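You operate a simulated robot arm through the tools that you are given. There is no shell and no other tool.

You run a simulated robot arm. Do the job below in one go: nothing can be reset, and whatever is moved stays where it is left.

TASK
Release the desk's mushroom stop, jog in HAND, blower on, till the count shows 2 metres, then stop in.
Fine: use the desk jog button; blower off again after; end with the selector at HAND and the pump on.

The check looks at the end state, three seconds after you hand in, the way a careful person would. Anything else that was tipped, shoved, dropped, spilled or broken makes it a failure.

THE ROBOT
A 7-joint arm with a two-finger parallel gripper, fixed in place. Base frame: the origin is on the floor under the middle of its stand, x ahead of it, y to its left, z up. Units: cm, degrees, N and s.
With the tool pointing down near the work surface it reaches from about 28 to 86 cm from the base axis. Its first joint turns from -143.0 to 143.0 degrees. Payload 3 kg.
The tool frame sits at the grasp point between the pads (the TCP): z along the fingers, y along the line on which they close. The tips reach 3 cm beyond it. The gripper opens to 9.4 cm. The fingers are 2.8 cm wide and 1 cm thick; the gripper's body (5 by 9.6 cm) begins 5.5 cm behind the TCP.
Orientation is told as [roll, pitch, yaw] about the base's x, y, z axes, in that order, counted from this pose: with the fingers straight down and closing along the base's y, the tool's x points along the base's -x, its y along +y and its z along -z.

THE INTERFACE
- The arm moves only by the tool arm_command. Its argument "series" is text: rows parted by semicolons, each of 7 numbers parted by spaces: the finger opening in cm, from 0 to 9.4, then the shift along the tool's x, y, z in units of 25 mm (1.0 is 25 mm), then the turn, a rotation vector about the tool's x, y, z in units of 6 degrees (1.0 is 6 degrees). In form: fingers x y z wx wy wz; .... A call has 1 to 20 rows; each row shifts and turns the commanded pose from where the row before left it, along the tool's axes as they then stand. A call with a number of a shift or a turn outside -1 to 1 is refused whole. Each row takes 0.2 s and may step no farther than 5 cm and 8.6 degrees from the row before; otherwise, or with a gripper value out of range, the whole call is refused. A pose out of reach is approached as far as the arm can. The call stops where the force on the tool passes 90 N (or 10 N more than at its start, if that is more) or the arm is blocked; 0.2 s more then pass. Each finger travels about 7.2 cm/s and halts on what it meets, pressing with about 33 N; the grip force reading is that of the motor and also rises with nothing between the fingers. The clock runs only during rows and for 0.2 s after the last one: add rows that do not move to give the fingers time. The reply holds the time, the measured pose of the TCP, the force on the tool along the base axes, the opening and the grip force, in the units named above and with some noise, with the torque about the TCP (base axes, N m) and any sound that the robot's microphone picked up.
- Cameras (640 x 400 px; columns grow to the right, rows downward): "scene" is fixed at [4.95, -49.98, 162.72]; the picture's right is [0.87, -0.50, 0.00], its down [-0.22, -0.39, -0.89] and it looks along [0.44, 0.77, -0.45] (base axes); focal length 368 px, centre (320, 200). "wrist" rides on the gripper at [7.6, 1.4, -10.2] in the tool frame; the picture's right is [-0.18, 0.98, 0.00], its down [-0.75, -0.14, -0.64] and it looks along [-0.63, -0.12, 0.77] (tool axes); focal length 243 px, centre (320, 200). There is no depth. A picture from a camera that has moved, and an enlarged one, comes with that camera's place and axes in the base frame and with its lens.
- snapshot(camera): a new picture of that camera. The clock stands still meanwhile.
- enlarge(camera, box): a new picture of the part [left, top, right, bottom] of that camera's present view, enlarged. The clock stands still meanwhile.
- close_job(): hands the job in; it is judged then, once.

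Nothing tells you positions but the pictures and the camera data. Unless the task says otherwise, let go and move clear before handing in.

The tools are called after "Request:" by a JSON object that holds its "name" and its "arguments". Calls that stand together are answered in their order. arm_command: Moves the arm, as the interface text tells. Its arguments: {"type":"object","properties":{"series":{"type":"string"}},"required":["series"]} The other tools are called the same way: snapshot (camera) takes a picture; enlarge (camera, box) takes an enlarged picture of a part of a camera's view; close_job () hands the job in.

At the start:

```text
time: 0.0
position: [38.81, 36.15, 130.43]
orientation: [-0.1, 0.0, 0.0]
ft_force: [0.3, -0.5, -0.2]
wrist_torque: [0.0, -0.01, 0.05]
width: 9.41
gripper_force: 0.0
```

scene: 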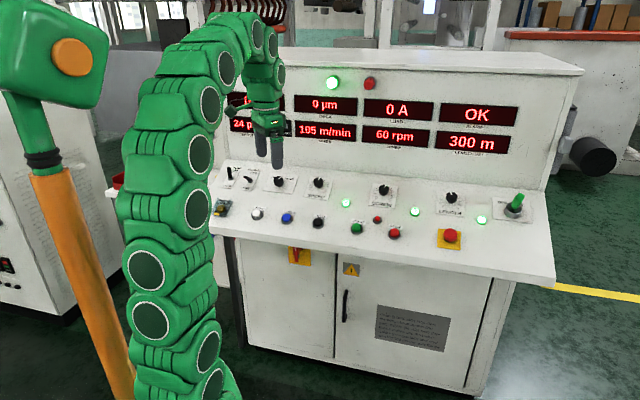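
wrist: 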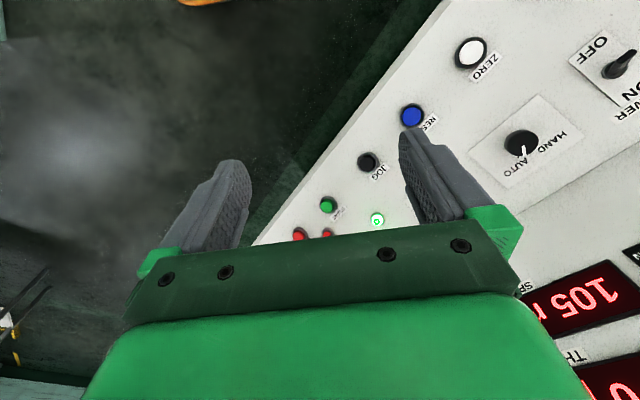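

I see a control desk with displays, selectors, push buttons and a red mushroom stop on a yellow plate. First I'll look closer at the labels before moving anything.

Request:
{"name": "enlarge", "arguments": {"camera": "scene", "box": [210, 150, 370, 250]}}

Request:
{"name": "enlarge", "arguments": {"camera": "scene", "box": [330, 160, 490, 260]}}

Request:
{"name": "enlarge", "arguments": {"camera": "scene", "box": [420, 170, 550, 250]}}

Request:
{"name": "enlarge", "arguments": {"camera": "scene", "box": [220, 70, 540, 170]}}

Request:
{"name": "enlarge", "arguments": {"camera": "wrist", "box": [280, 0, 640, 225]}}

```text
4.00 times, centred on (290, 200) of scene
camera zoom: at [4.95, -49.98, 162.72], right [0.87, -0.5, 0.0], down [-0.22, -0.39, -0.89], along [0.44, 0.77, -0.45], focal length 1474 px, centre (440, 200)
```

zoom: 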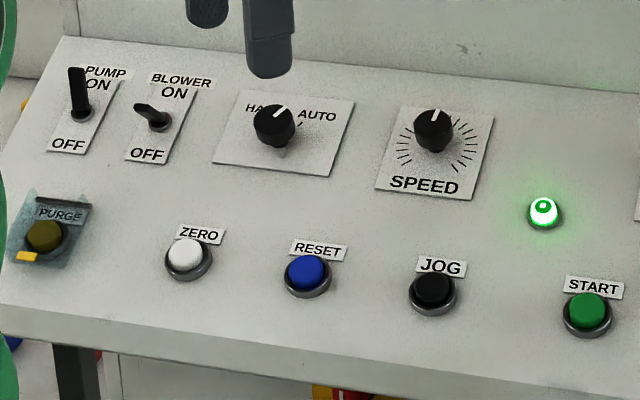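

```text
4.00 times, centred on (410, 210) of scene
camera zoom: at [4.95, -49.98, 162.72], right [0.87, -0.5, 0.0], down [-0.22, -0.39, -0.89], along [0.44, 0.77, -0.45], focal length 1474 px, centre (-40, 160)
```

zoom: 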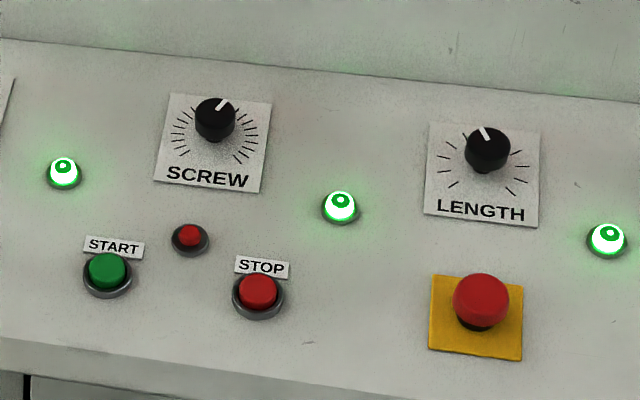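

```text
4.92 times, centred on (485, 210) of scene
camera zoom: at [4.95, -49.98, 162.72], right [0.87, -0.5, 0.0], down [-0.22, -0.39, -0.89], along [0.44, 0.77, -0.45], focal length 1814 px, centre (-492, 151)
```

zoom: 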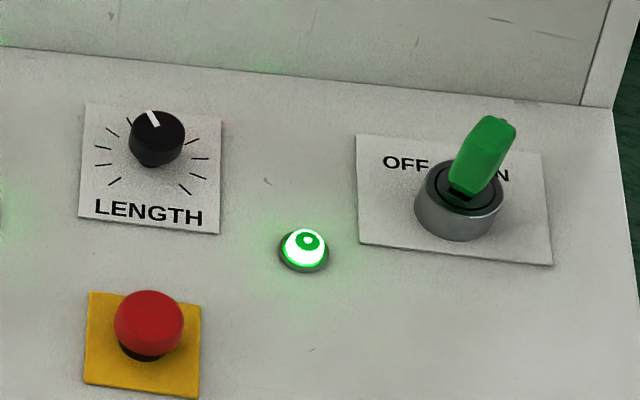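

```text
2.00 times, centred on (380, 120) of scene
camera zoom: at [4.95, -49.98, 162.72], right [0.87, -0.5, 0.0], down [-0.22, -0.39, -0.89], along [0.44, 0.77, -0.45], focal length 737 px, centre (200, 360)
```

zoom: 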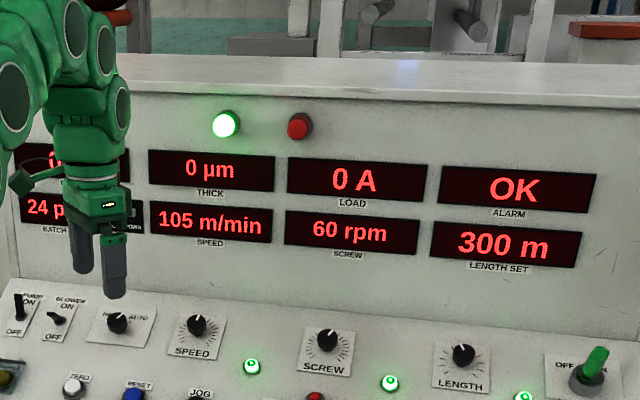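

```text
1.78 times, centred on (460, 112) of wrist
camera zoom: at [31.06, 37.5, 140.72], right [0.18, 0.98, 0.0], down [0.75, -0.14, 0.64], along [0.63, -0.12, -0.77], focal length 431 px, centre (71, 356)
```

zoom: 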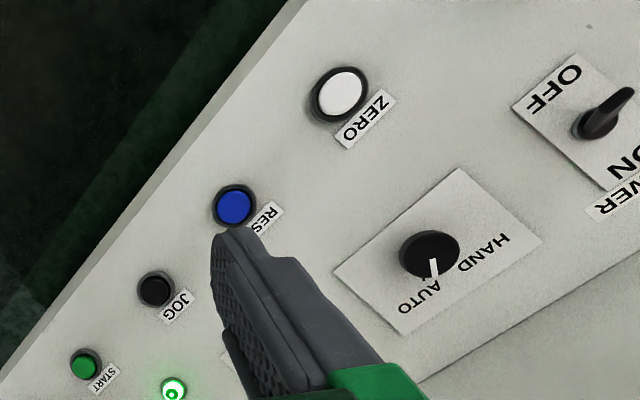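

The desk is turned about 45° to the base. The JOG button is near (57, 42, 99), RESET near (50, 50, 99) and the HAND/AUTO knob near (54, 65, 106), on a sloped panel. PUMP looks ON, BLOWER OFF and the selector at AUTO. Next I'll turn the tool to face the desk squarely and look from closer up.

Request:
{"name": "arm_command", "arguments": {"series": "9.4 0 0 0 0 0 -0.9375;9.4 0 0 0 0 0 -0.9375;9.4 0 0 0 0 0 -0.9375;9.4 0 0 0 0 0 -0.9375;9.4 0 0 0 0 0 -0.9375;9.4 0 0 0 0 0 -0.9375;9.4 0 0 0 0 0 -0.9375;9.4 0 0 0 0 0 -0.9375;9.4 0 0 0 0 -1 0;9.4 0 0 0 0 -1 0;9.4 0 0 0 0 -1 0;9.4 0 0 0 0 -1 0;9.4 0 0 0 0 0 0"}}

Request:
{"name": "snapshot", "arguments": {"camera": "wrist"}}

Request:
{"name": "snapshot", "arguments": {"camera": "scene"}}

```text
time: 2.8
position: [38.77, 36.05, 130.57]
orientation: [1.9, -24.3, 44.4]
ft_force: [0.4, 0.9, -0.3]
wrist_torque: [0.02, -0.03, -0.03]
width: 9.39
gripper_force: 0.1
```

```text
taken
camera wrist: at [29.92, 28.99, 136.87], right [-0.58, 0.81, 0.1], down [0.42, 0.18, 0.89], along [0.7, 0.56, -0.44], focal length 243 px, centre (320, 200)
```

wrist: 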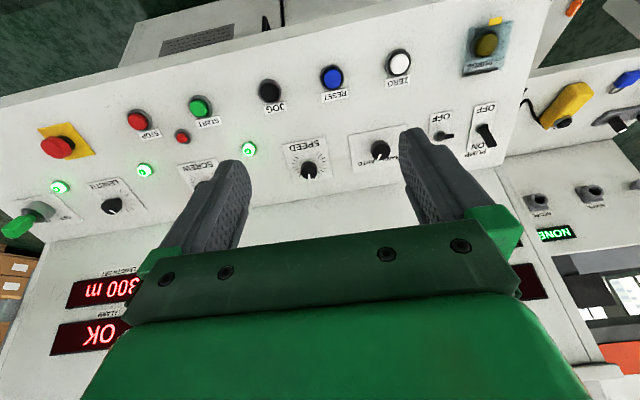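

```text
taken
```

scene: 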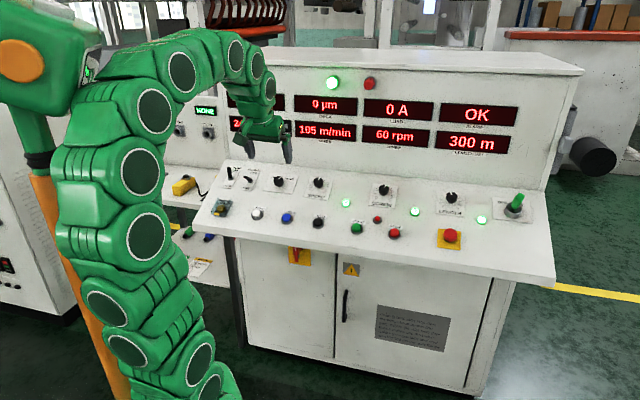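

The whole desk is in view from the wrist, upside down, and the arm still hides the left-hand displays. I'll zoom in on the mushroom stop, the switches and the displays.

Request:
{"name": "enlarge", "arguments": {"camera": "wrist", "box": [0, 90, 240, 240]}}

Request:
{"name": "enlarge", "arguments": {"camera": "wrist", "box": [240, 20, 560, 220]}}

Request:
{"name": "enlarge", "arguments": {"camera": "scene", "box": [160, 80, 320, 180]}}

Request:
{"name": "enlarge", "arguments": {"camera": "wrist", "box": [480, 50, 640, 150]}}

Request:
{"name": "enlarge", "arguments": {"camera": "scene", "box": [200, 150, 360, 250]}}

```text
2.67 times, centred on (120, 165) of wrist
camera zoom: at [29.92, 28.99, 136.87], right [-0.58, 0.81, 0.1], down [0.42, 0.18, 0.89], along [0.7, 0.56, -0.44], focal length 647 px, centre (853, 293)
```

zoom: 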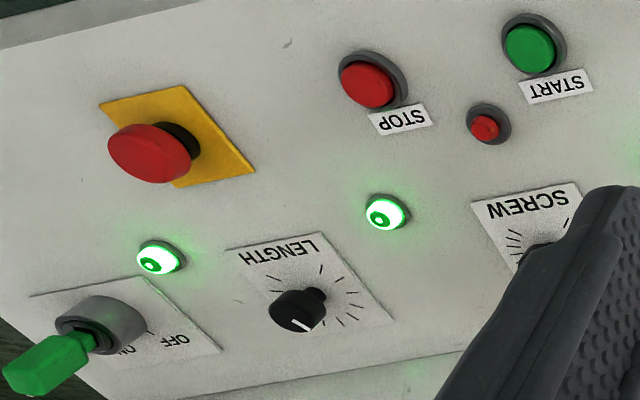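

```text
2.00 times, centred on (400, 120) of wrist
camera zoom: at [29.92, 28.99, 136.87], right [-0.58, 0.81, 0.1], down [0.42, 0.18, 0.89], along [0.7, 0.56, -0.44], focal length 485 px, centre (160, 360)
```

zoom: 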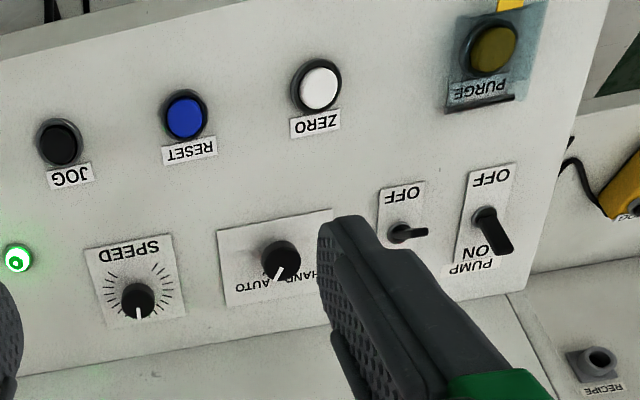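

```text
4.00 times, centred on (240, 130) of scene
camera zoom: at [4.95, -49.98, 162.72], right [0.87, -0.5, 0.0], down [-0.22, -0.39, -0.89], along [0.44, 0.77, -0.45], focal length 1474 px, centre (640, 480)
```

zoom: 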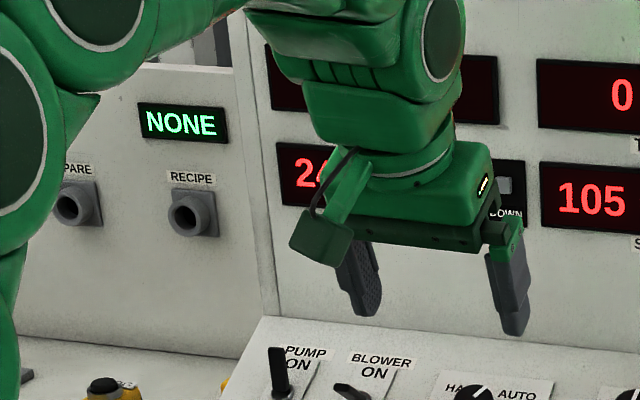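

```text
4.00 times, centred on (560, 100) of wrist
camera zoom: at [29.92, 28.99, 136.87], right [-0.58, 0.81, 0.1], down [0.42, 0.18, 0.89], along [0.7, 0.56, -0.44], focal length 970 px, centre (-640, 600)
```

zoom: 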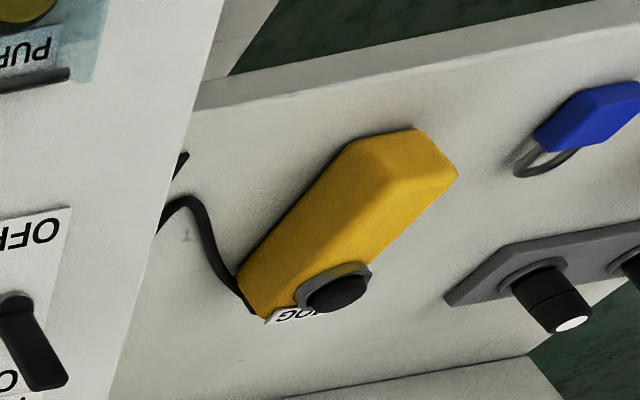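

```text
4.00 times, centred on (280, 200) of scene
camera zoom: at [4.95, -49.98, 162.72], right [0.87, -0.5, 0.0], down [-0.22, -0.39, -0.89], along [0.44, 0.77, -0.45], focal length 1474 px, centre (480, 200)
```

zoom: 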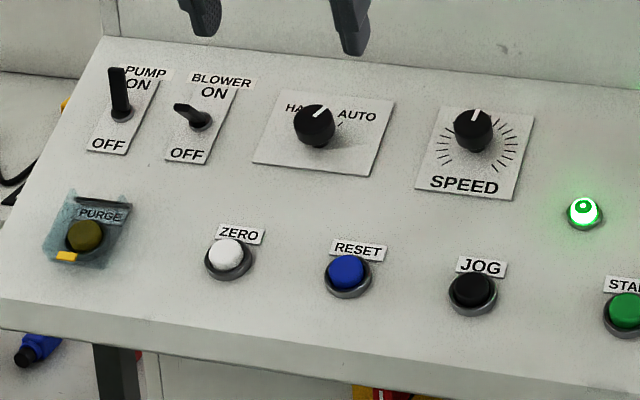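

The mushroom head is at about (86.6, 12.4, 102.5). There is also a yellow JOG pendant on the left, which I won't use. Next I'll slide along the desk to hover in front of the mushroom stop.

Request:
{"name": "arm_command", "arguments": {"series": "9.4 0 -1 0 0 0 0;9.4 0 -1 0 0 0 0;9.4 0 -1 0 0 0 0;9.4 0 -1 0 0 0 0;9.4 0 -1 0 0 0 0;9.4 0 -1 0 0 0 0;9.4 0 -1 0 0 0 0;9.4 0 -1 0 0 0 0;9.4 0 -1 0 0 0 0;9.4 0 -1 0 0 0 0;9.4 0 -1 0 0 0 0;9.4 0 -1 0 0 0 0;9.4 0 -1 0 0 0 0;9.4 0 -1 0 0 0 0;9.4 0 -1 0 0 0 0;9.4 0 -1 0 0 0 0;9.4 0 -1 0 0 0 0;9.4 0 -1 0 0 0 0;9.4 0 0 0 0 0 0;9.4 0 0 0 0 0 0"}}

Request:
{"name": "snapshot", "arguments": {"camera": "wrist"}}

Request:
{"name": "snapshot", "arguments": {"camera": "scene"}}

```text
time: 7.0
position: [70.59, 4.23, 130.6]
orientation: [0.0, -24.1, 45.0]
ft_force: [-0.5, -0.6, 0.5]
wrist_torque: [-0.03, 0.0, 0.01]
width: 9.4
gripper_force: 0.1
```

```text
taken
camera wrist: at [61.67, -2.68, 136.9], right [-0.58, 0.81, 0.07], down [0.4, 0.2, 0.89], along [0.71, 0.54, -0.44], focal length 243 px, centre (320, 200)
```

wrist: 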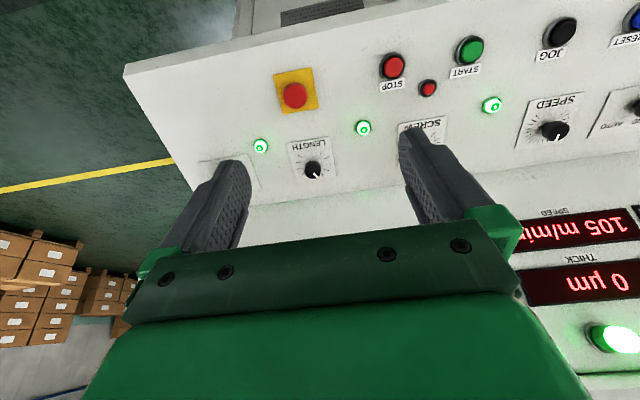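

```text
taken
```

scene: 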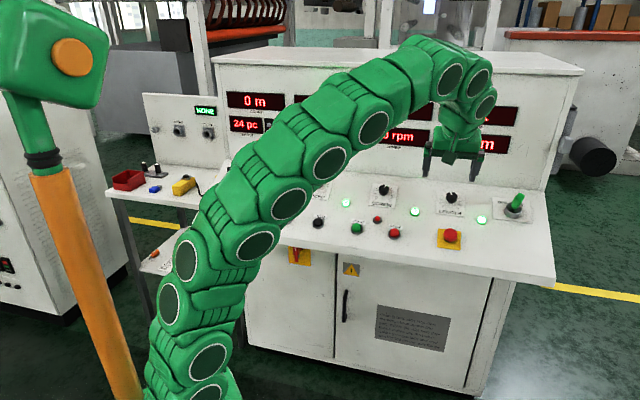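

The upper-left display is now visible and reads 0 m. I'll zoom in on the count display and the mushroom head for details.

Request:
{"name": "enlarge", "arguments": {"camera": "scene", "box": [180, 70, 300, 145]}}

Request:
{"name": "enlarge", "arguments": {"camera": "wrist", "box": [240, 50, 400, 150]}}

Request:
{"name": "enlarge", "arguments": {"camera": "scene", "box": [410, 210, 490, 260]}}

```text
5.33 times, centred on (240, 108) of scene
camera zoom: at [4.95, -49.98, 162.72], right [0.87, -0.5, 0.0], down [-0.22, -0.39, -0.89], along [0.44, 0.77, -0.45], focal length 1965 px, centre (747, 693)
```

zoom: 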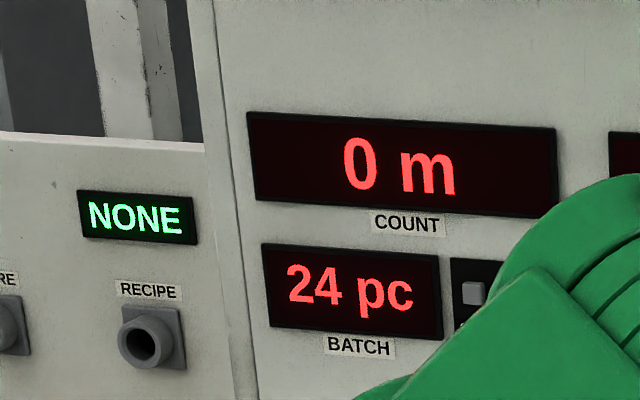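

```text
4.00 times, centred on (320, 100) of wrist
camera zoom: at [61.67, -2.68, 136.9], right [-0.58, 0.81, 0.07], down [0.4, 0.2, 0.89], along [0.71, 0.54, -0.44], focal length 970 px, centre (320, 600)
```

zoom: 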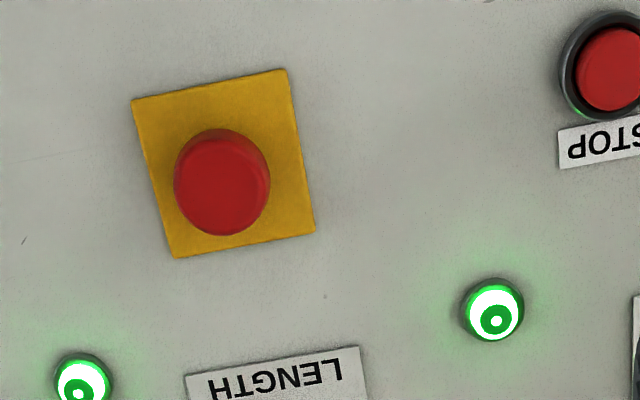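

```text
8.00 times, centred on (450, 235) of scene
camera zoom: at [4.95, -49.98, 162.72], right [0.87, -0.5, 0.0], down [-0.22, -0.39, -0.89], along [0.44, 0.77, -0.45], focal length 2947 px, centre (-720, -80)
```

zoom: 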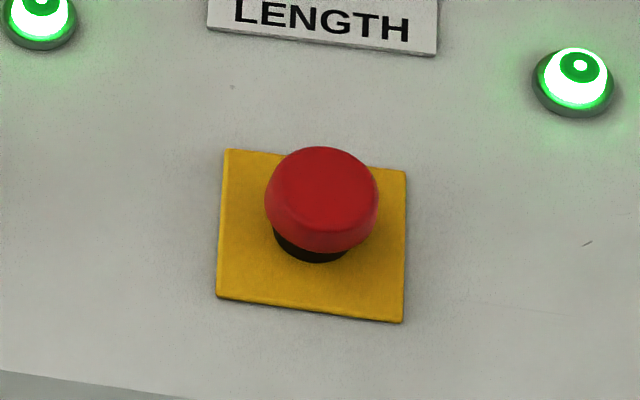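

Count 0 m is confirmed. The mushroom head is about 4.3 cm across, with its top face near (86.3, 12.4, 103.0). I'll align over it along the panel normal and come down to about 8 cm short of the grasp height.

Request:
{"name": "arm_command", "arguments": {"series": "9.4 -0.85 -1 0 0 0 0;9.4 -0.84 -1 0 0 0 0;9.4 0 -0.13 1 0 0 0;9.4 0 0 1 0 0 0;9.4 0 0 1 0 0 0;9.4 0 0 1 0 0 0;9.4 0 0 1 0 0 0;9.4 0 0 1 0 0 0;9.4 0 0 1 0 0 0;9.4 0 0 1 0 0 0;9.4 0 0 1 0 0 0;9.4 0 0 0 0 0 0;9.4 0 0 0 0 0 0"}}

Request:
{"name": "snapshot", "arguments": {"camera": "wrist"}}

Request:
{"name": "snapshot", "arguments": {"camera": "scene"}}

Request:
{"name": "enlarge", "arguments": {"camera": "scene", "box": [390, 140, 550, 260]}}

```text
time: 9.8
position: [83.62, 9.53, 111.59]
orientation: [-0.1, -24.0, 45.0]
ft_force: [0.7, 0.3, 0.1]
wrist_torque: [0.0, 0.05, -0.01]
width: 9.4
gripper_force: 0.0
```

```text
taken
camera wrist: at [74.64, 2.76, 117.95], right [-0.58, 0.81, 0.07], down [0.4, 0.2, 0.89], along [0.71, 0.54, -0.44], focal length 243 px, centre (320, 200)
```

wrist: 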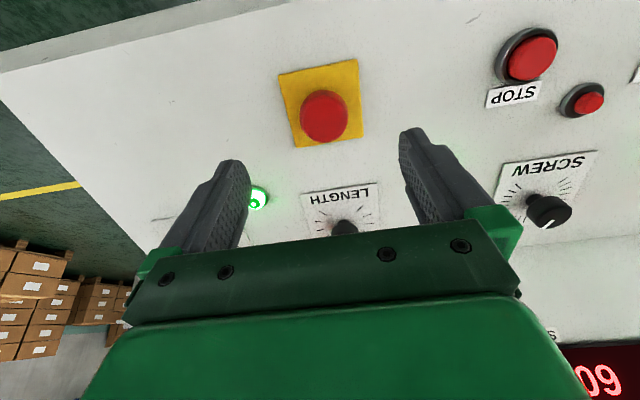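

```text
taken
```

scene: 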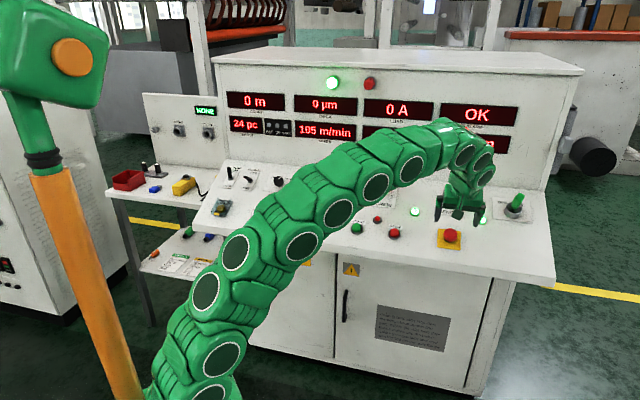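

```text
3.33 times, centred on (470, 200) of scene
camera zoom: at [4.95, -49.98, 162.72], right [0.87, -0.5, 0.0], down [-0.22, -0.39, -0.89], along [0.44, 0.77, -0.45], focal length 1228 px, centre (-180, 200)
```

zoom: 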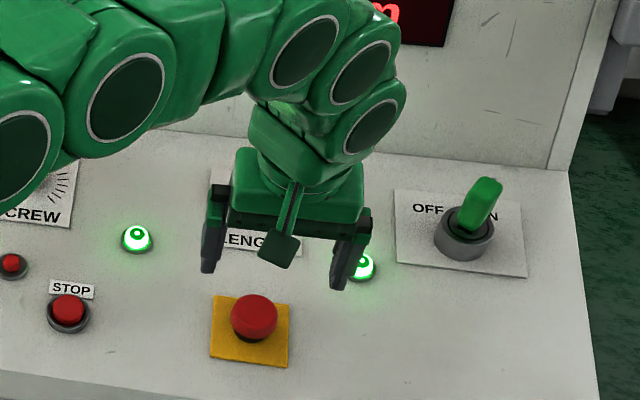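

The fingers are lined up on the mushroom axis. I'll come down about 8.2 cm so the tips straddle the head without touching the plate, then check.

Request:
{"name": "arm_command", "arguments": {"series": "8 0 0 0.8 0 0 0;8 0 0 0.8 0 0 0;8 0 0 0.8 0 0 0;8 0 0 0.5 0 0 0;8 0 0 0.38 0 0 0;8 0 0 0 0 0 0;8 0 0 0 0 0 0"}}

Request:
{"name": "snapshot", "arguments": {"camera": "wrist"}}

Request:
{"name": "enlarge", "arguments": {"camera": "scene", "box": [400, 180, 520, 270]}}

```text
time: 11.4
position: [85.81, 12.09, 104.18]
orientation: [-0.1, -24.0, 45.0]
ft_force: [0.3, 0.6, -0.3]
wrist_torque: [0.03, 0.07, -0.02]
width: 7.99
gripper_force: 0.1
```

```text
taken
camera wrist: at [76.98, 5.24, 110.43], right [-0.58, 0.81, 0.07], down [0.4, 0.2, 0.89], along [0.71, 0.54, -0.44], focal length 243 px, centre (320, 200)
```

wrist: 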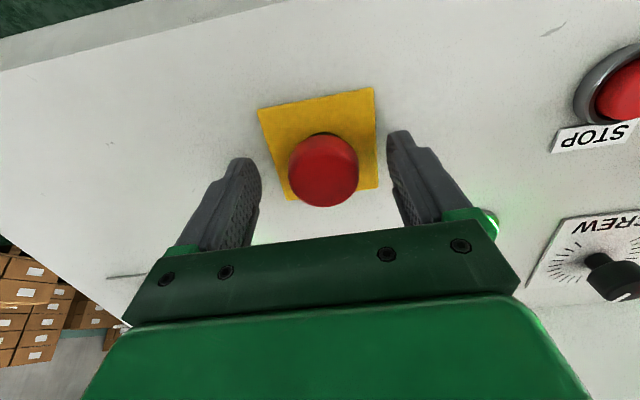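

```text
4.44 times, centred on (460, 225) of scene
camera zoom: at [4.95, -49.98, 162.72], right [0.87, -0.5, 0.0], down [-0.22, -0.39, -0.89], along [0.44, 0.77, -0.45], focal length 1637 px, centre (-302, 89)
```

zoom: 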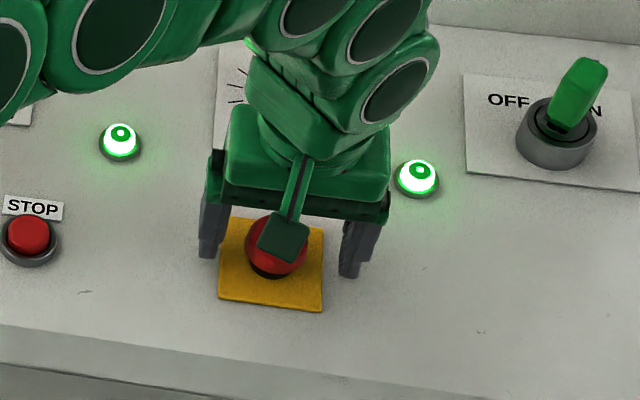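

The fingers straddle the head cleanly with no contact. I'll close on it and twist clockwise about 30°, then check how it responds.

Request:
{"name": "arm_command", "arguments": {"series": "2.5 0 0 0 0 0 0;2.5 0 0 0 0 0 0;2.5 0 0 0 0 0 0;2.5 0 0 0 0 0 0"}}

Request:
{"name": "arm_command", "arguments": {"series": "2.5 0 0 0 0 0 1;2.5 0 0 0 0 0 1;2.5 0 0 0 0 0 1;2.5 0 0 0 0 0 1;2.5 0 0 0 0 0 1;2.5 0 0 0 0 0 0"}}

Request:
{"name": "snapshot", "arguments": {"camera": "wrist"}}

Request:
{"name": "snapshot", "arguments": {"camera": "scene"}}

Request:
{"name": "enlarge", "arguments": {"camera": "scene", "box": [400, 180, 520, 270]}}

```text
time: 12.4
position: [85.87, 12.23, 104.09]
orientation: [0.1, -23.8, 44.9]
ft_force: [-32.2, 17.0, 1.5]
wrist_torque: [0.42, 0.6, 0.35]
width: 4.09
gripper_force: 45.6
```

```text
time: 13.8
position: [85.75, 12.2, 104.07]
orientation: [12.6, -20.7, 12.7]
ft_force: [-25.6, 40.8, 2.4]
wrist_torque: [0.7, 0.48, 0.15]
width: 4.04
gripper_force: 45.1
```

```text
taken
camera wrist: at [75.41, 9.04, 111.13], right [-0.12, 0.96, 0.27], down [0.54, -0.16, 0.82], along [0.83, 0.24, -0.5], focal length 243 px, centre (320, 200)
```

wrist: 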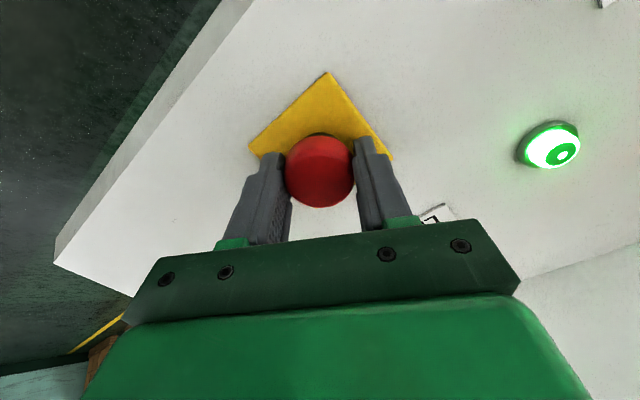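

```text
taken
```

scene: 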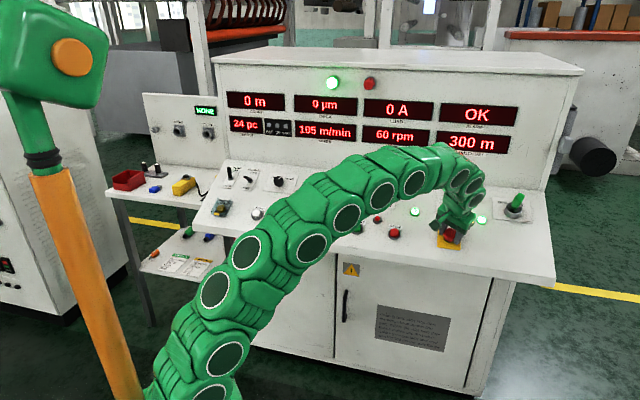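

```text
4.44 times, centred on (460, 225) of scene
camera zoom: at [4.95, -49.98, 162.72], right [0.87, -0.5, 0.0], down [-0.22, -0.39, -0.89], along [0.44, 0.77, -0.45], focal length 1637 px, centre (-302, 89)
```

zoom: 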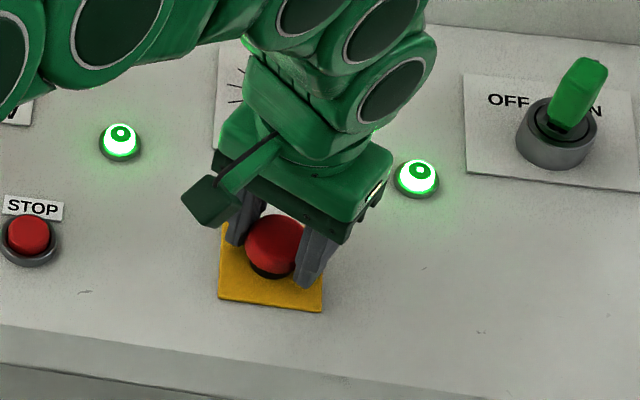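

The twist gave no click or visible change so far. I'll twist further to about 54° and then pull gently along the axis to see whether the head moves.

Request:
{"name": "arm_command", "arguments": {"series": "2.5 0 0 0 0 0 1;2.5 0 0 0 0 0 1;2.5 0 0 0 0 0 1;2.5 0 0 0 0 0 1;2.5 0 0 0 0 0 0;2.5 0 0 0 0 0 0"}}

Request:
{"name": "enlarge", "arguments": {"camera": "scene", "box": [400, 180, 520, 270]}}

Request:
{"name": "snapshot", "arguments": {"camera": "wrist"}}

```text
time: 15.2
position: [85.95, 12.11, 104.09]
orientation: [19.8, -13.9, -11.4]
ft_force: [-6.6, 43.8, 9.4]
wrist_torque: [0.85, 0.11, -0.22]
width: 4.06
gripper_force: 45.0
```

```text
4.44 times, centred on (460, 225) of scene
camera zoom: at [4.95, -49.98, 162.72], right [0.87, -0.5, 0.0], down [-0.22, -0.39, -0.89], along [0.44, 0.77, -0.45], focal length 1637 px, centre (-302, 89)
```

zoom: 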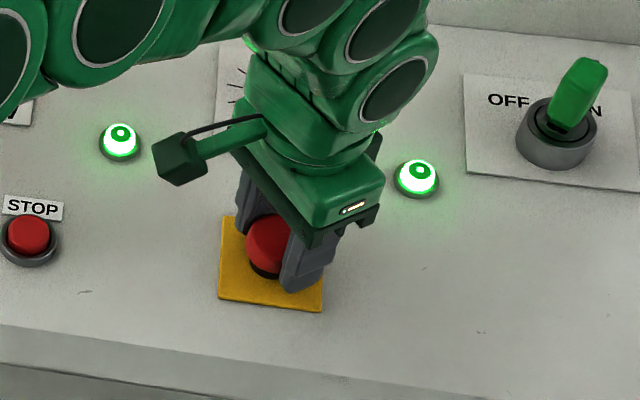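

```text
taken
camera wrist: at [75.75, 12.0, 112.26], right [0.28, 0.89, 0.37], down [0.52, -0.46, 0.72], along [0.81, -0.01, -0.59], focal length 243 px, centre (320, 200)
```

wrist: 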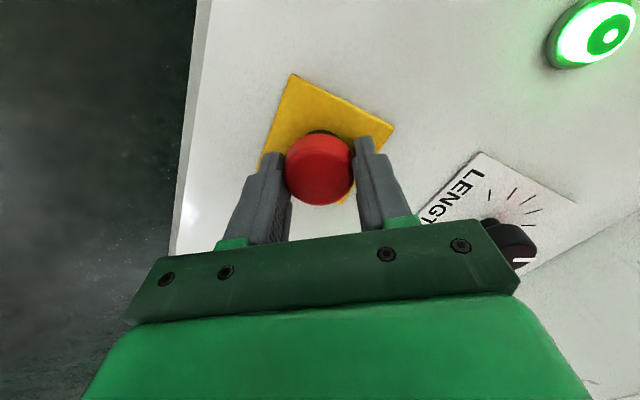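

Twisting alone hasn't clicked. I'll pull outward in small steps while keeping the grip.

Request:
{"name": "arm_command", "arguments": {"series": "2.5 0 0 -0.1 0 0 0;2.5 0 0 -0.1 0 0 0;2.5 0 0 -0.1 0 0 0;2.5 0 0 0 0 0 0"}}

Request:
{"name": "enlarge", "arguments": {"camera": "scene", "box": [400, 180, 520, 270]}}

Request:
{"name": "snapshot", "arguments": {"camera": "wrist"}}

```text
time: 16.2
position: [85.65, 11.85, 105.01]
orientation: [19.9, -14.0, -11.5]
ft_force: [1.8, 32.7, 14.4]
wrist_torque: [0.86, -0.04, -0.16]
width: 4.07
gripper_force: 45.0
```

```text
4.44 times, centred on (460, 225) of scene
camera zoom: at [4.95, -49.98, 162.72], right [0.87, -0.5, 0.0], down [-0.22, -0.39, -0.89], along [0.44, 0.77, -0.45], focal length 1637 px, centre (-302, 89)
```

zoom: 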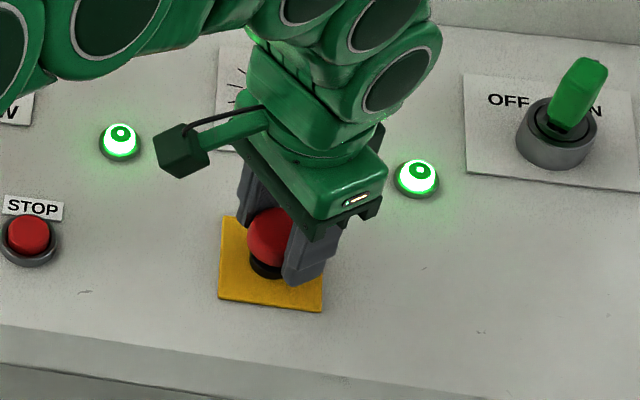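

```text
taken
camera wrist: at [75.48, 11.74, 113.04], right [0.28, 0.89, 0.37], down [0.52, -0.46, 0.72], along [0.81, -0.01, -0.59], focal length 243 px, centre (320, 200)
```

wrist: 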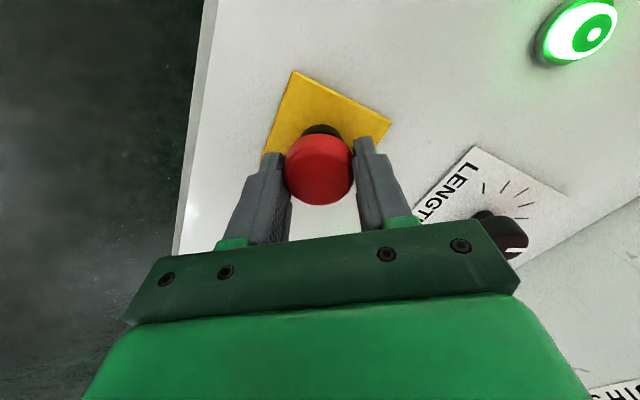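

The head came out with the pull, since more black stem shows and it moved with the fingers. I'll pull a bit more to find the end stop.

Request:
{"name": "arm_command", "arguments": {"series": "2.5 0 0 -0.08 0 0 0;2.5 0 0 -0.08 0 0 0;2.5 0 0 0 0 0 0"}}

Request:
{"name": "enlarge", "arguments": {"camera": "scene", "box": [400, 180, 520, 270]}}

Request:
{"name": "snapshot", "arguments": {"camera": "wrist"}}

```text
time: 17.0
position: [85.52, 11.74, 105.36]
orientation: [19.8, -14.0, -11.4]
ft_force: [6.4, 31.5, 18.6]
wrist_torque: [0.75, -0.19, -0.14]
width: 4.04
gripper_force: 44.8
```

```text
4.44 times, centred on (460, 225) of scene
camera zoom: at [4.95, -49.98, 162.72], right [0.87, -0.5, 0.0], down [-0.22, -0.39, -0.89], along [0.44, 0.77, -0.45], focal length 1637 px, centre (-302, 89)
```

zoom: 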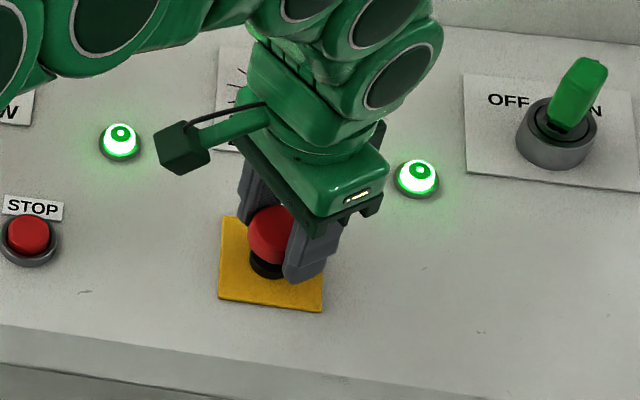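

```text
taken
camera wrist: at [75.37, 11.62, 113.33], right [0.28, 0.89, 0.37], down [0.52, -0.46, 0.72], along [0.81, -0.01, -0.59], focal length 243 px, centre (320, 200)
```

wrist: 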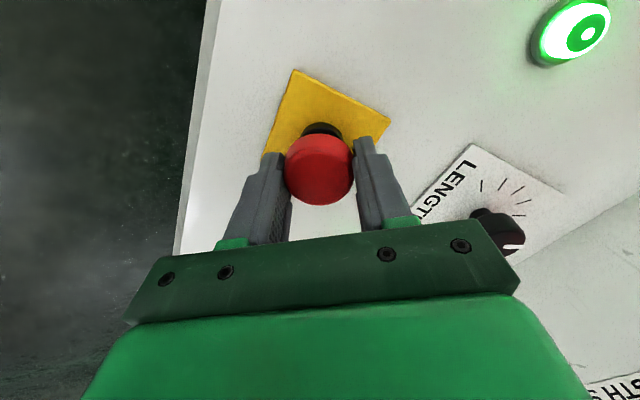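

Request:
{"name": "arm_command", "arguments": {"series": "2.5 0 0 -0.08 0 0 0;2.5 0 0 -0.08 0 0 0;2.5 0 0 -0.08 0 0 0;2.5 0 0 0 0 0 0"}}

Request:
{"name": "enlarge", "arguments": {"camera": "scene", "box": [400, 180, 520, 270]}}

Request:
{"name": "snapshot", "arguments": {"camera": "wrist"}}

```text
time: 18.0
position: [85.39, 11.7, 105.63]
orientation: [19.8, -13.8, -11.3]
ft_force: [19.9, 37.1, 5.2]
wrist_torque: [0.68, -0.42, -0.27]
width: 4.02
gripper_force: 44.7
```

```text
4.44 times, centred on (460, 225) of scene
camera zoom: at [4.95, -49.98, 162.72], right [0.87, -0.5, 0.0], down [-0.22, -0.39, -0.89], along [0.44, 0.77, -0.45], focal length 1637 px, centre (-302, 89)
```

zoom: 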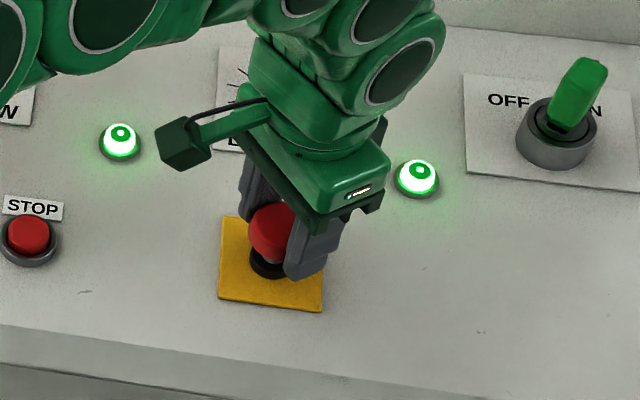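

```text
taken
camera wrist: at [75.26, 11.5, 113.7], right [0.28, 0.89, 0.37], down [0.52, -0.46, 0.72], along [0.81, -0.01, -0.59], focal length 243 px, centre (320, 200)
```

wrist: 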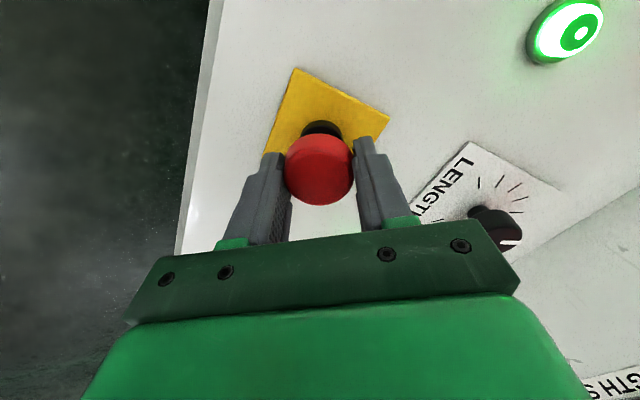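

Resistance is now building, so it seems to be at its outer end. I'll open the fingers and see whether the head stays out.

Request:
{"name": "arm_command", "arguments": {"series": "4.2 0 0 0 0 0 0;6 0 0 0 0 0 0;8 0 0 0 0 0 0;8 0 0 0 0 0 0"}}

Request:
{"name": "snapshot", "arguments": {"camera": "wrist"}}

Request:
{"name": "enlarge", "arguments": {"camera": "scene", "box": [400, 180, 520, 270]}}

Request:
{"name": "snapshot", "arguments": {"camera": "scene"}}

```text
time: 19.0
position: [85.37, 11.49, 105.65]
orientation: [19.8, -13.7, -11.5]
ft_force: [-0.1, -0.1, -0.9]
wrist_torque: [0.02, 0.03, 0.02]
width: 7.98
gripper_force: 0.1
```

```text
taken
camera wrist: at [75.24, 11.38, 113.74], right [0.28, 0.89, 0.37], down [0.52, -0.46, 0.72], along [0.81, -0.01, -0.59], focal length 243 px, centre (320, 200)
```

wrist: 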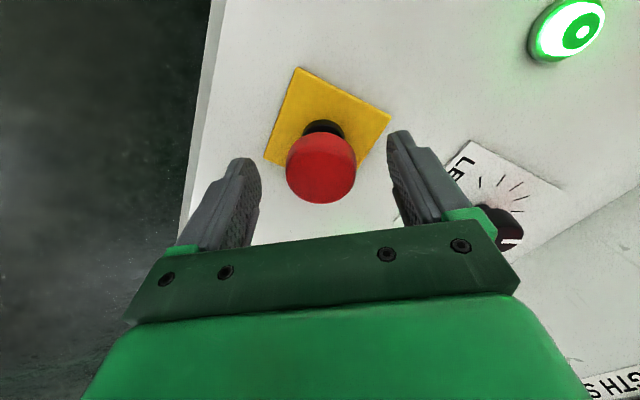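

```text
4.44 times, centred on (460, 225) of scene
camera zoom: at [4.95, -49.98, 162.72], right [0.87, -0.5, 0.0], down [-0.22, -0.39, -0.89], along [0.44, 0.77, -0.45], focal length 1637 px, centre (-302, 89)
```

zoom: 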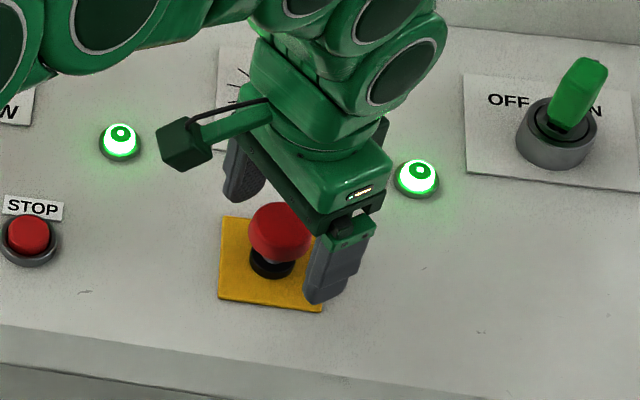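

```text
taken
```

scene: 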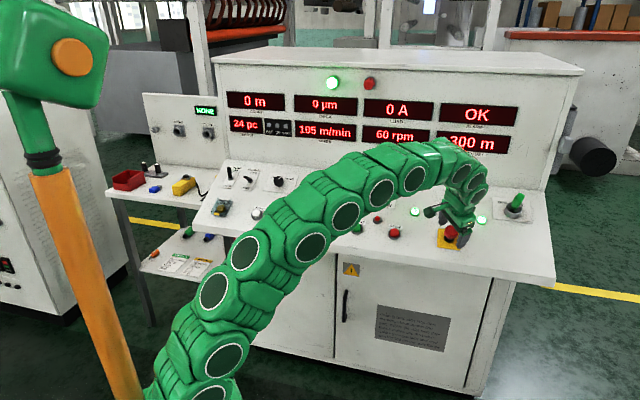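

The head stays out with the full black stem visible, so the stop is released. I'll retreat along the axis, turn the tool back and slide left toward the selector and blower switch.

Request:
{"name": "arm_command", "arguments": {"series": "9.4 0 0 -1 0 0 0;9.4 0 0 -1 0 0 0;9.4 0 0 -1 0 0 0;9.4 0 0 -1 0 0 0;9.4 0 0 -1 0 0 0;9.4 0 0 0 0 0 -1;9.4 0 0 0 0 0 -1;9.4 0 0 0 0 0 -1;9.4 0 0 0 0 0 -1;9.4 0 0 0 0 0 -1;9.4 0 0 0 0 0 -1;9.4 0 0 0 0 0 -1;9.4 0 0 0 0 0 -1;9.4 0 0 0 0 0 -1;9.4 0 0 0 0 0 0"}}

Request:
{"name": "arm_command", "arguments": {"series": "9.4 0 1 -0.5 0 0 0;9.4 0 1 -0.5 0 0 0;9.4 0 1 0 0 0 0;9.4 0 1 0 0 0 0;9.4 0 1 0 0 0 0;9.4 0 1 0 0 0 0;9.4 0 1 0 0 0 0;9.4 0 1 0 0 0 0;9.4 0 1 0 0 0 0;9.4 0 1 0 0 0 0;9.4 0 1 0 0 0 0;9.4 0 1 0 0 0 0;9.4 0 1 0 0 0 0;9.4 0 1 0 0 0 0;9.4 0 1 0 0 0 0;9.4 0 1 0 0 0 0;9.4 0 1 0 0 0 0;9.4 0 1 0 0 0 0;9.4 0 1 0 0 0 0;9.4 0 1 0 0 0 0"}}

Request:
{"name": "snapshot", "arguments": {"camera": "wrist"}}

Request:
{"name": "enlarge", "arguments": {"camera": "scene", "box": [400, 180, 520, 270]}}

```text
time: 22.2
position: [81.68, 8.08, 117.09]
orientation: [0.0, -24.0, 45.2]
ft_force: [-0.8, 0.4, 0.4]
wrist_torque: [-0.02, 0.01, 0.0]
width: 9.39
gripper_force: 0.0
```

```text
time: 26.4
position: [45.73, 42.68, 119.52]
orientation: [0.1, -24.0, 45.0]
ft_force: [0.0, -0.1, 0.6]
wrist_torque: [0.06, 0.01, -0.02]
width: 9.41
gripper_force: 0.0
```

```text
taken
camera wrist: at [36.74, 35.79, 125.79], right [-0.58, 0.81, 0.07], down [0.4, 0.2, 0.89], along [0.71, 0.54, -0.44], focal length 243 px, centre (320, 200)
```

wrist: 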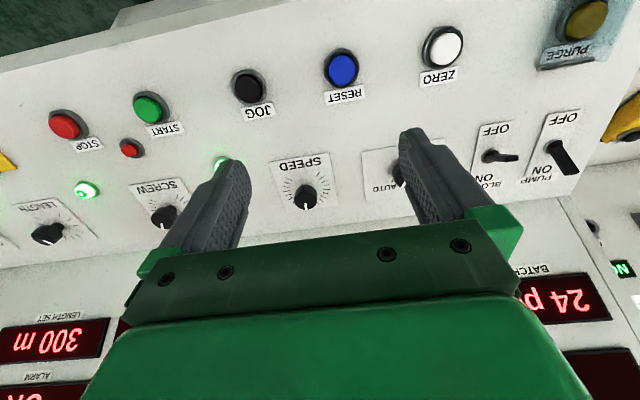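

```text
4.44 times, centred on (460, 225) of scene
camera zoom: at [4.95, -49.98, 162.72], right [0.87, -0.5, 0.0], down [-0.22, -0.39, -0.89], along [0.44, 0.77, -0.45], focal length 1637 px, centre (-302, 89)
```

zoom: 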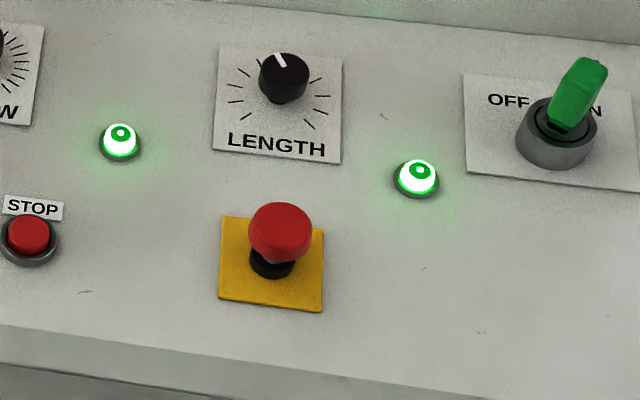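

The stop is confirmed out. I'll move over the selector and blower switch for a close look.

Request:
{"name": "arm_command", "arguments": {"series": "9.4 -0.93 0.69 0 0 0 0;9.4 -0.93 0.69 0 0 0 0;9.4 -0.93 0.69 0 0 0 0;9.4 -0.93 0.69 0 0 0 0;9.4 -0.93 0.69 0 0 0 0;9.4 -0.93 0.69 0 0 0 0;9.4 0 0 0 0 0 0"}}

Request:
{"name": "snapshot", "arguments": {"camera": "wrist"}}

Request:
{"name": "snapshot", "arguments": {"camera": "scene"}}

```text
time: 28.0
position: [47.43, 59.19, 125.08]
orientation: [0.1, -24.1, 44.9]
ft_force: [-0.1, 0.2, -0.2]
wrist_torque: [-0.02, -0.01, 0.01]
width: 9.4
gripper_force: 0.0
```

```text
taken
camera wrist: at [38.4, 52.3, 131.35], right [-0.58, 0.81, 0.07], down [0.4, 0.2, 0.89], along [0.71, 0.54, -0.44], focal length 243 px, centre (320, 200)
```

wrist: 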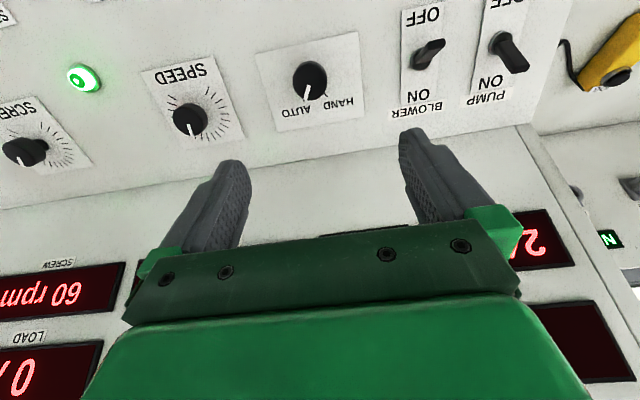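

```text
taken
```

scene: 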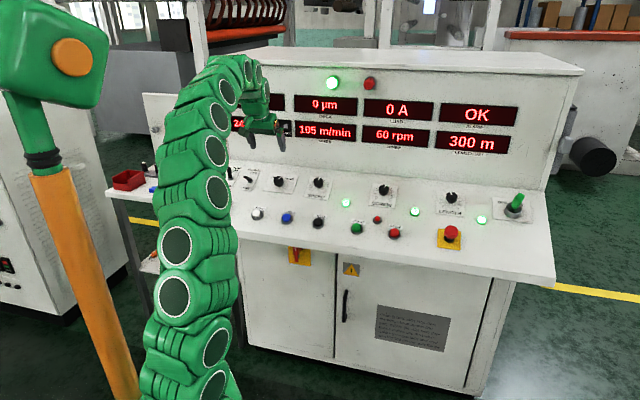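

Request:
{"name": "enlarge", "arguments": {"camera": "wrist", "box": [240, 20, 400, 140]}}

Request:
{"name": "enlarge", "arguments": {"camera": "wrist", "box": [380, 0, 540, 130]}}

Request:
{"name": "enlarge", "arguments": {"camera": "scene", "box": [215, 160, 305, 220]}}

```text
3.33 times, centred on (320, 80) of wrist
camera zoom: at [38.4, 52.3, 131.35], right [-0.58, 0.81, 0.07], down [0.4, 0.2, 0.89], along [0.71, 0.54, -0.44], focal length 809 px, centre (320, 600)
```

zoom: 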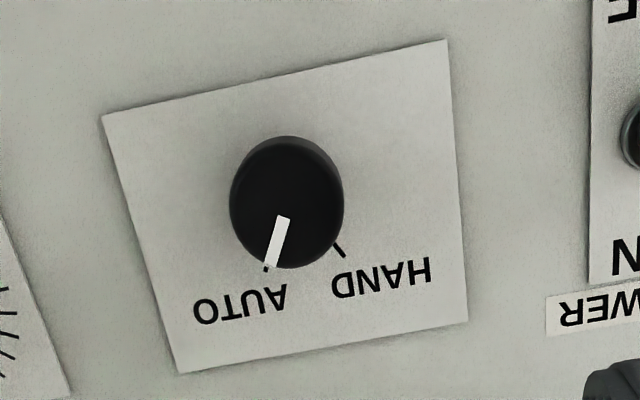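

```text
3.08 times, centred on (460, 65) of wrist
camera zoom: at [38.4, 52.3, 131.35], right [-0.58, 0.81, 0.07], down [0.4, 0.2, 0.89], along [0.71, 0.54, -0.44], focal length 746 px, centre (-111, 615)
```

zoom: 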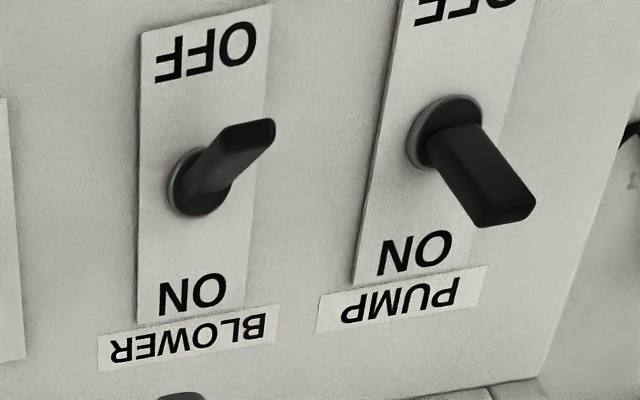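

```text
6.67 times, centred on (260, 190) of scene
camera zoom: at [4.95, -49.98, 162.72], right [0.87, -0.5, 0.0], down [-0.22, -0.39, -0.89], along [0.44, 0.77, -0.45], focal length 2456 px, centre (720, 267)
```

zoom: 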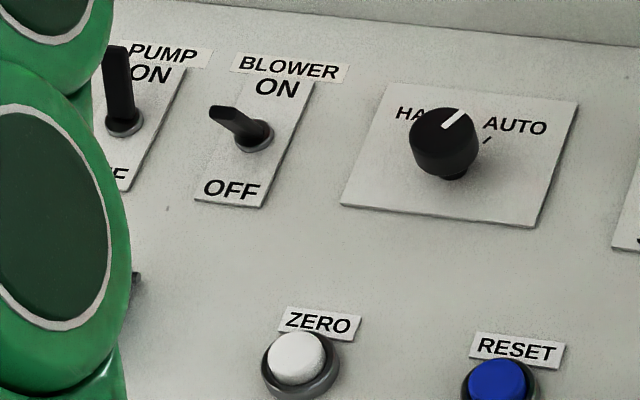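

The blower lever is at OFF, the pump at ON and the selector pointer at AUTO. The knob's top centre is near (52.6, 63.0, 108.8) and HAND lies counter-clockwise of AUTO. I'll centre over the knob, pre-rotate the tool 30° clockwise and descend part way.

Request:
{"name": "arm_command", "arguments": {"series": "9.4 0.328 -0.384 0 0 0 0;9.4 0 0 0 0 0 1;9.4 0 0 0 0 0 1;9.4 0 0 0 0 0 1;9.4 0 0 0 0 0 1;9.4 0 0 0 0 0 1;8 0 0 1 0 0 0;8 0 0 1 0 0 0;8 0 0 1 0 0 0;8 0 0 1 0 0 0;8 0 0 0 0 0 0;8 0 0 0 0 0 0"}}

Request:
{"name": "snapshot", "arguments": {"camera": "wrist"}}

Request:
{"name": "enlarge", "arguments": {"camera": "scene", "box": [215, 120, 335, 210]}}

```text
time: 30.6
position: [50.28, 60.59, 115.38]
orientation: [12.5, -20.6, 12.7]
ft_force: [0.5, -0.2, -0.9]
wrist_torque: [-0.01, -0.01, 0.01]
width: 8.0
gripper_force: 0.1
```

```text
taken
camera wrist: at [39.98, 57.44, 122.41], right [-0.12, 0.96, 0.26], down [0.54, -0.16, 0.82], along [0.83, 0.24, -0.5], focal length 243 px, centre (320, 200)
```

wrist: 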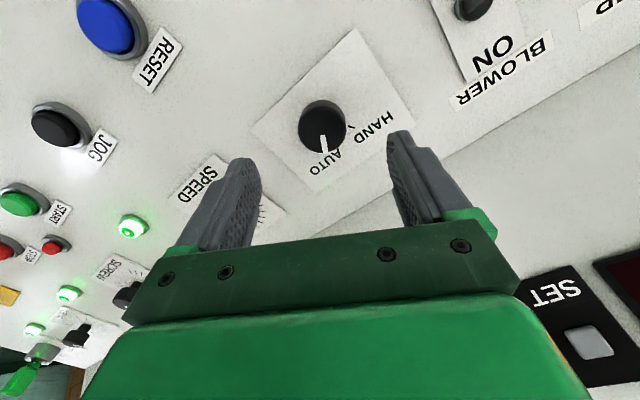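

```text
4.44 times, centred on (275, 165) of scene
camera zoom: at [4.95, -49.98, 162.72], right [0.87, -0.5, 0.0], down [-0.22, -0.39, -0.89], along [0.44, 0.77, -0.45], focal length 1637 px, centre (520, 356)
```

zoom: 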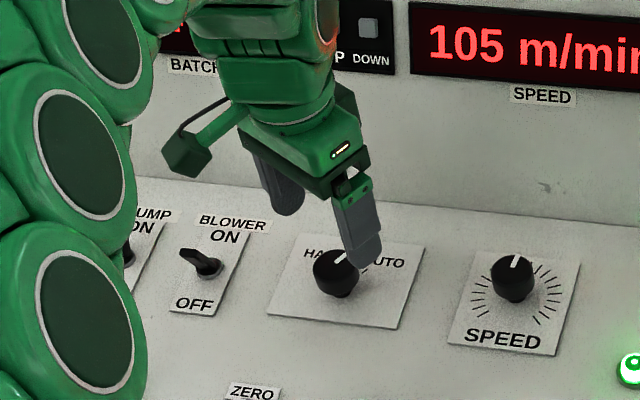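

Request:
{"name": "enlarge", "arguments": {"camera": "wrist", "box": [260, 70, 400, 200]}}

```text
3.08 times, centred on (330, 135) of wrist
camera zoom: at [39.98, 57.44, 122.41], right [-0.12, 0.96, 0.26], down [0.54, -0.16, 0.82], along [0.83, 0.24, -0.5], focal length 746 px, centre (289, 400)
```

zoom: 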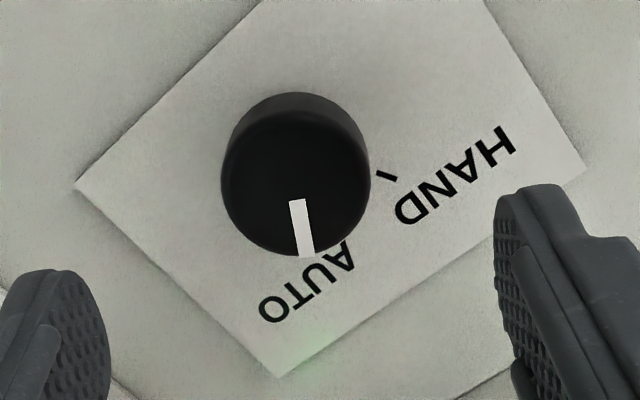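

The knob is well centred between the fingers. I'll turn another 12° clockwise for margin, descend about 6.3 cm and grip.

Request:
{"name": "arm_command", "arguments": {"series": "8 0.05 0.06 0 0 0 0;8 0 0 0 0 0 1;8 0 0 0 0 0 1;8 0 0 0.8 0 0 0;8 0 0 0.8 0 0 0;8 0 0 0.5 0 0 0;8 0 0 0.4 0 0 0;8 0 0 0 0 0 0;8 0 0 0 0 0 0"}}

Request:
{"name": "snapshot", "arguments": {"camera": "wrist"}}

Request:
{"name": "enlarge", "arguments": {"camera": "scene", "box": [215, 120, 335, 210]}}

```text
time: 32.6
position: [51.98, 62.56, 109.86]
orientation: [16.6, -17.6, 0.4]
ft_force: [0.1, 0.8, 0.0]
wrist_torque: [-0.02, -0.01, 0.01]
width: 8.01
gripper_force: 0.0
```

```text
taken
camera wrist: at [41.62, 60.84, 117.3], right [0.08, 0.94, 0.32], down [0.55, -0.31, 0.78], along [0.83, 0.11, -0.54], focal length 243 px, centre (320, 200)
```

wrist: 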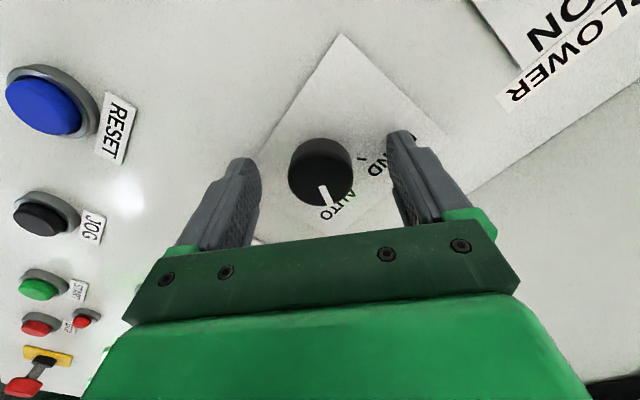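

```text
4.44 times, centred on (275, 165) of scene
camera zoom: at [4.95, -49.98, 162.72], right [0.87, -0.5, 0.0], down [-0.22, -0.39, -0.89], along [0.44, 0.77, -0.45], focal length 1637 px, centre (520, 356)
```

zoom: 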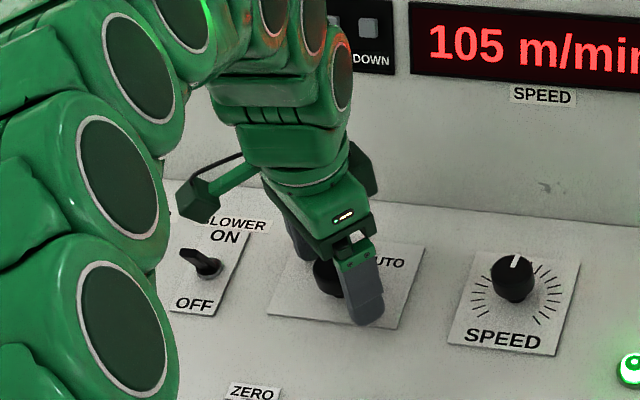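

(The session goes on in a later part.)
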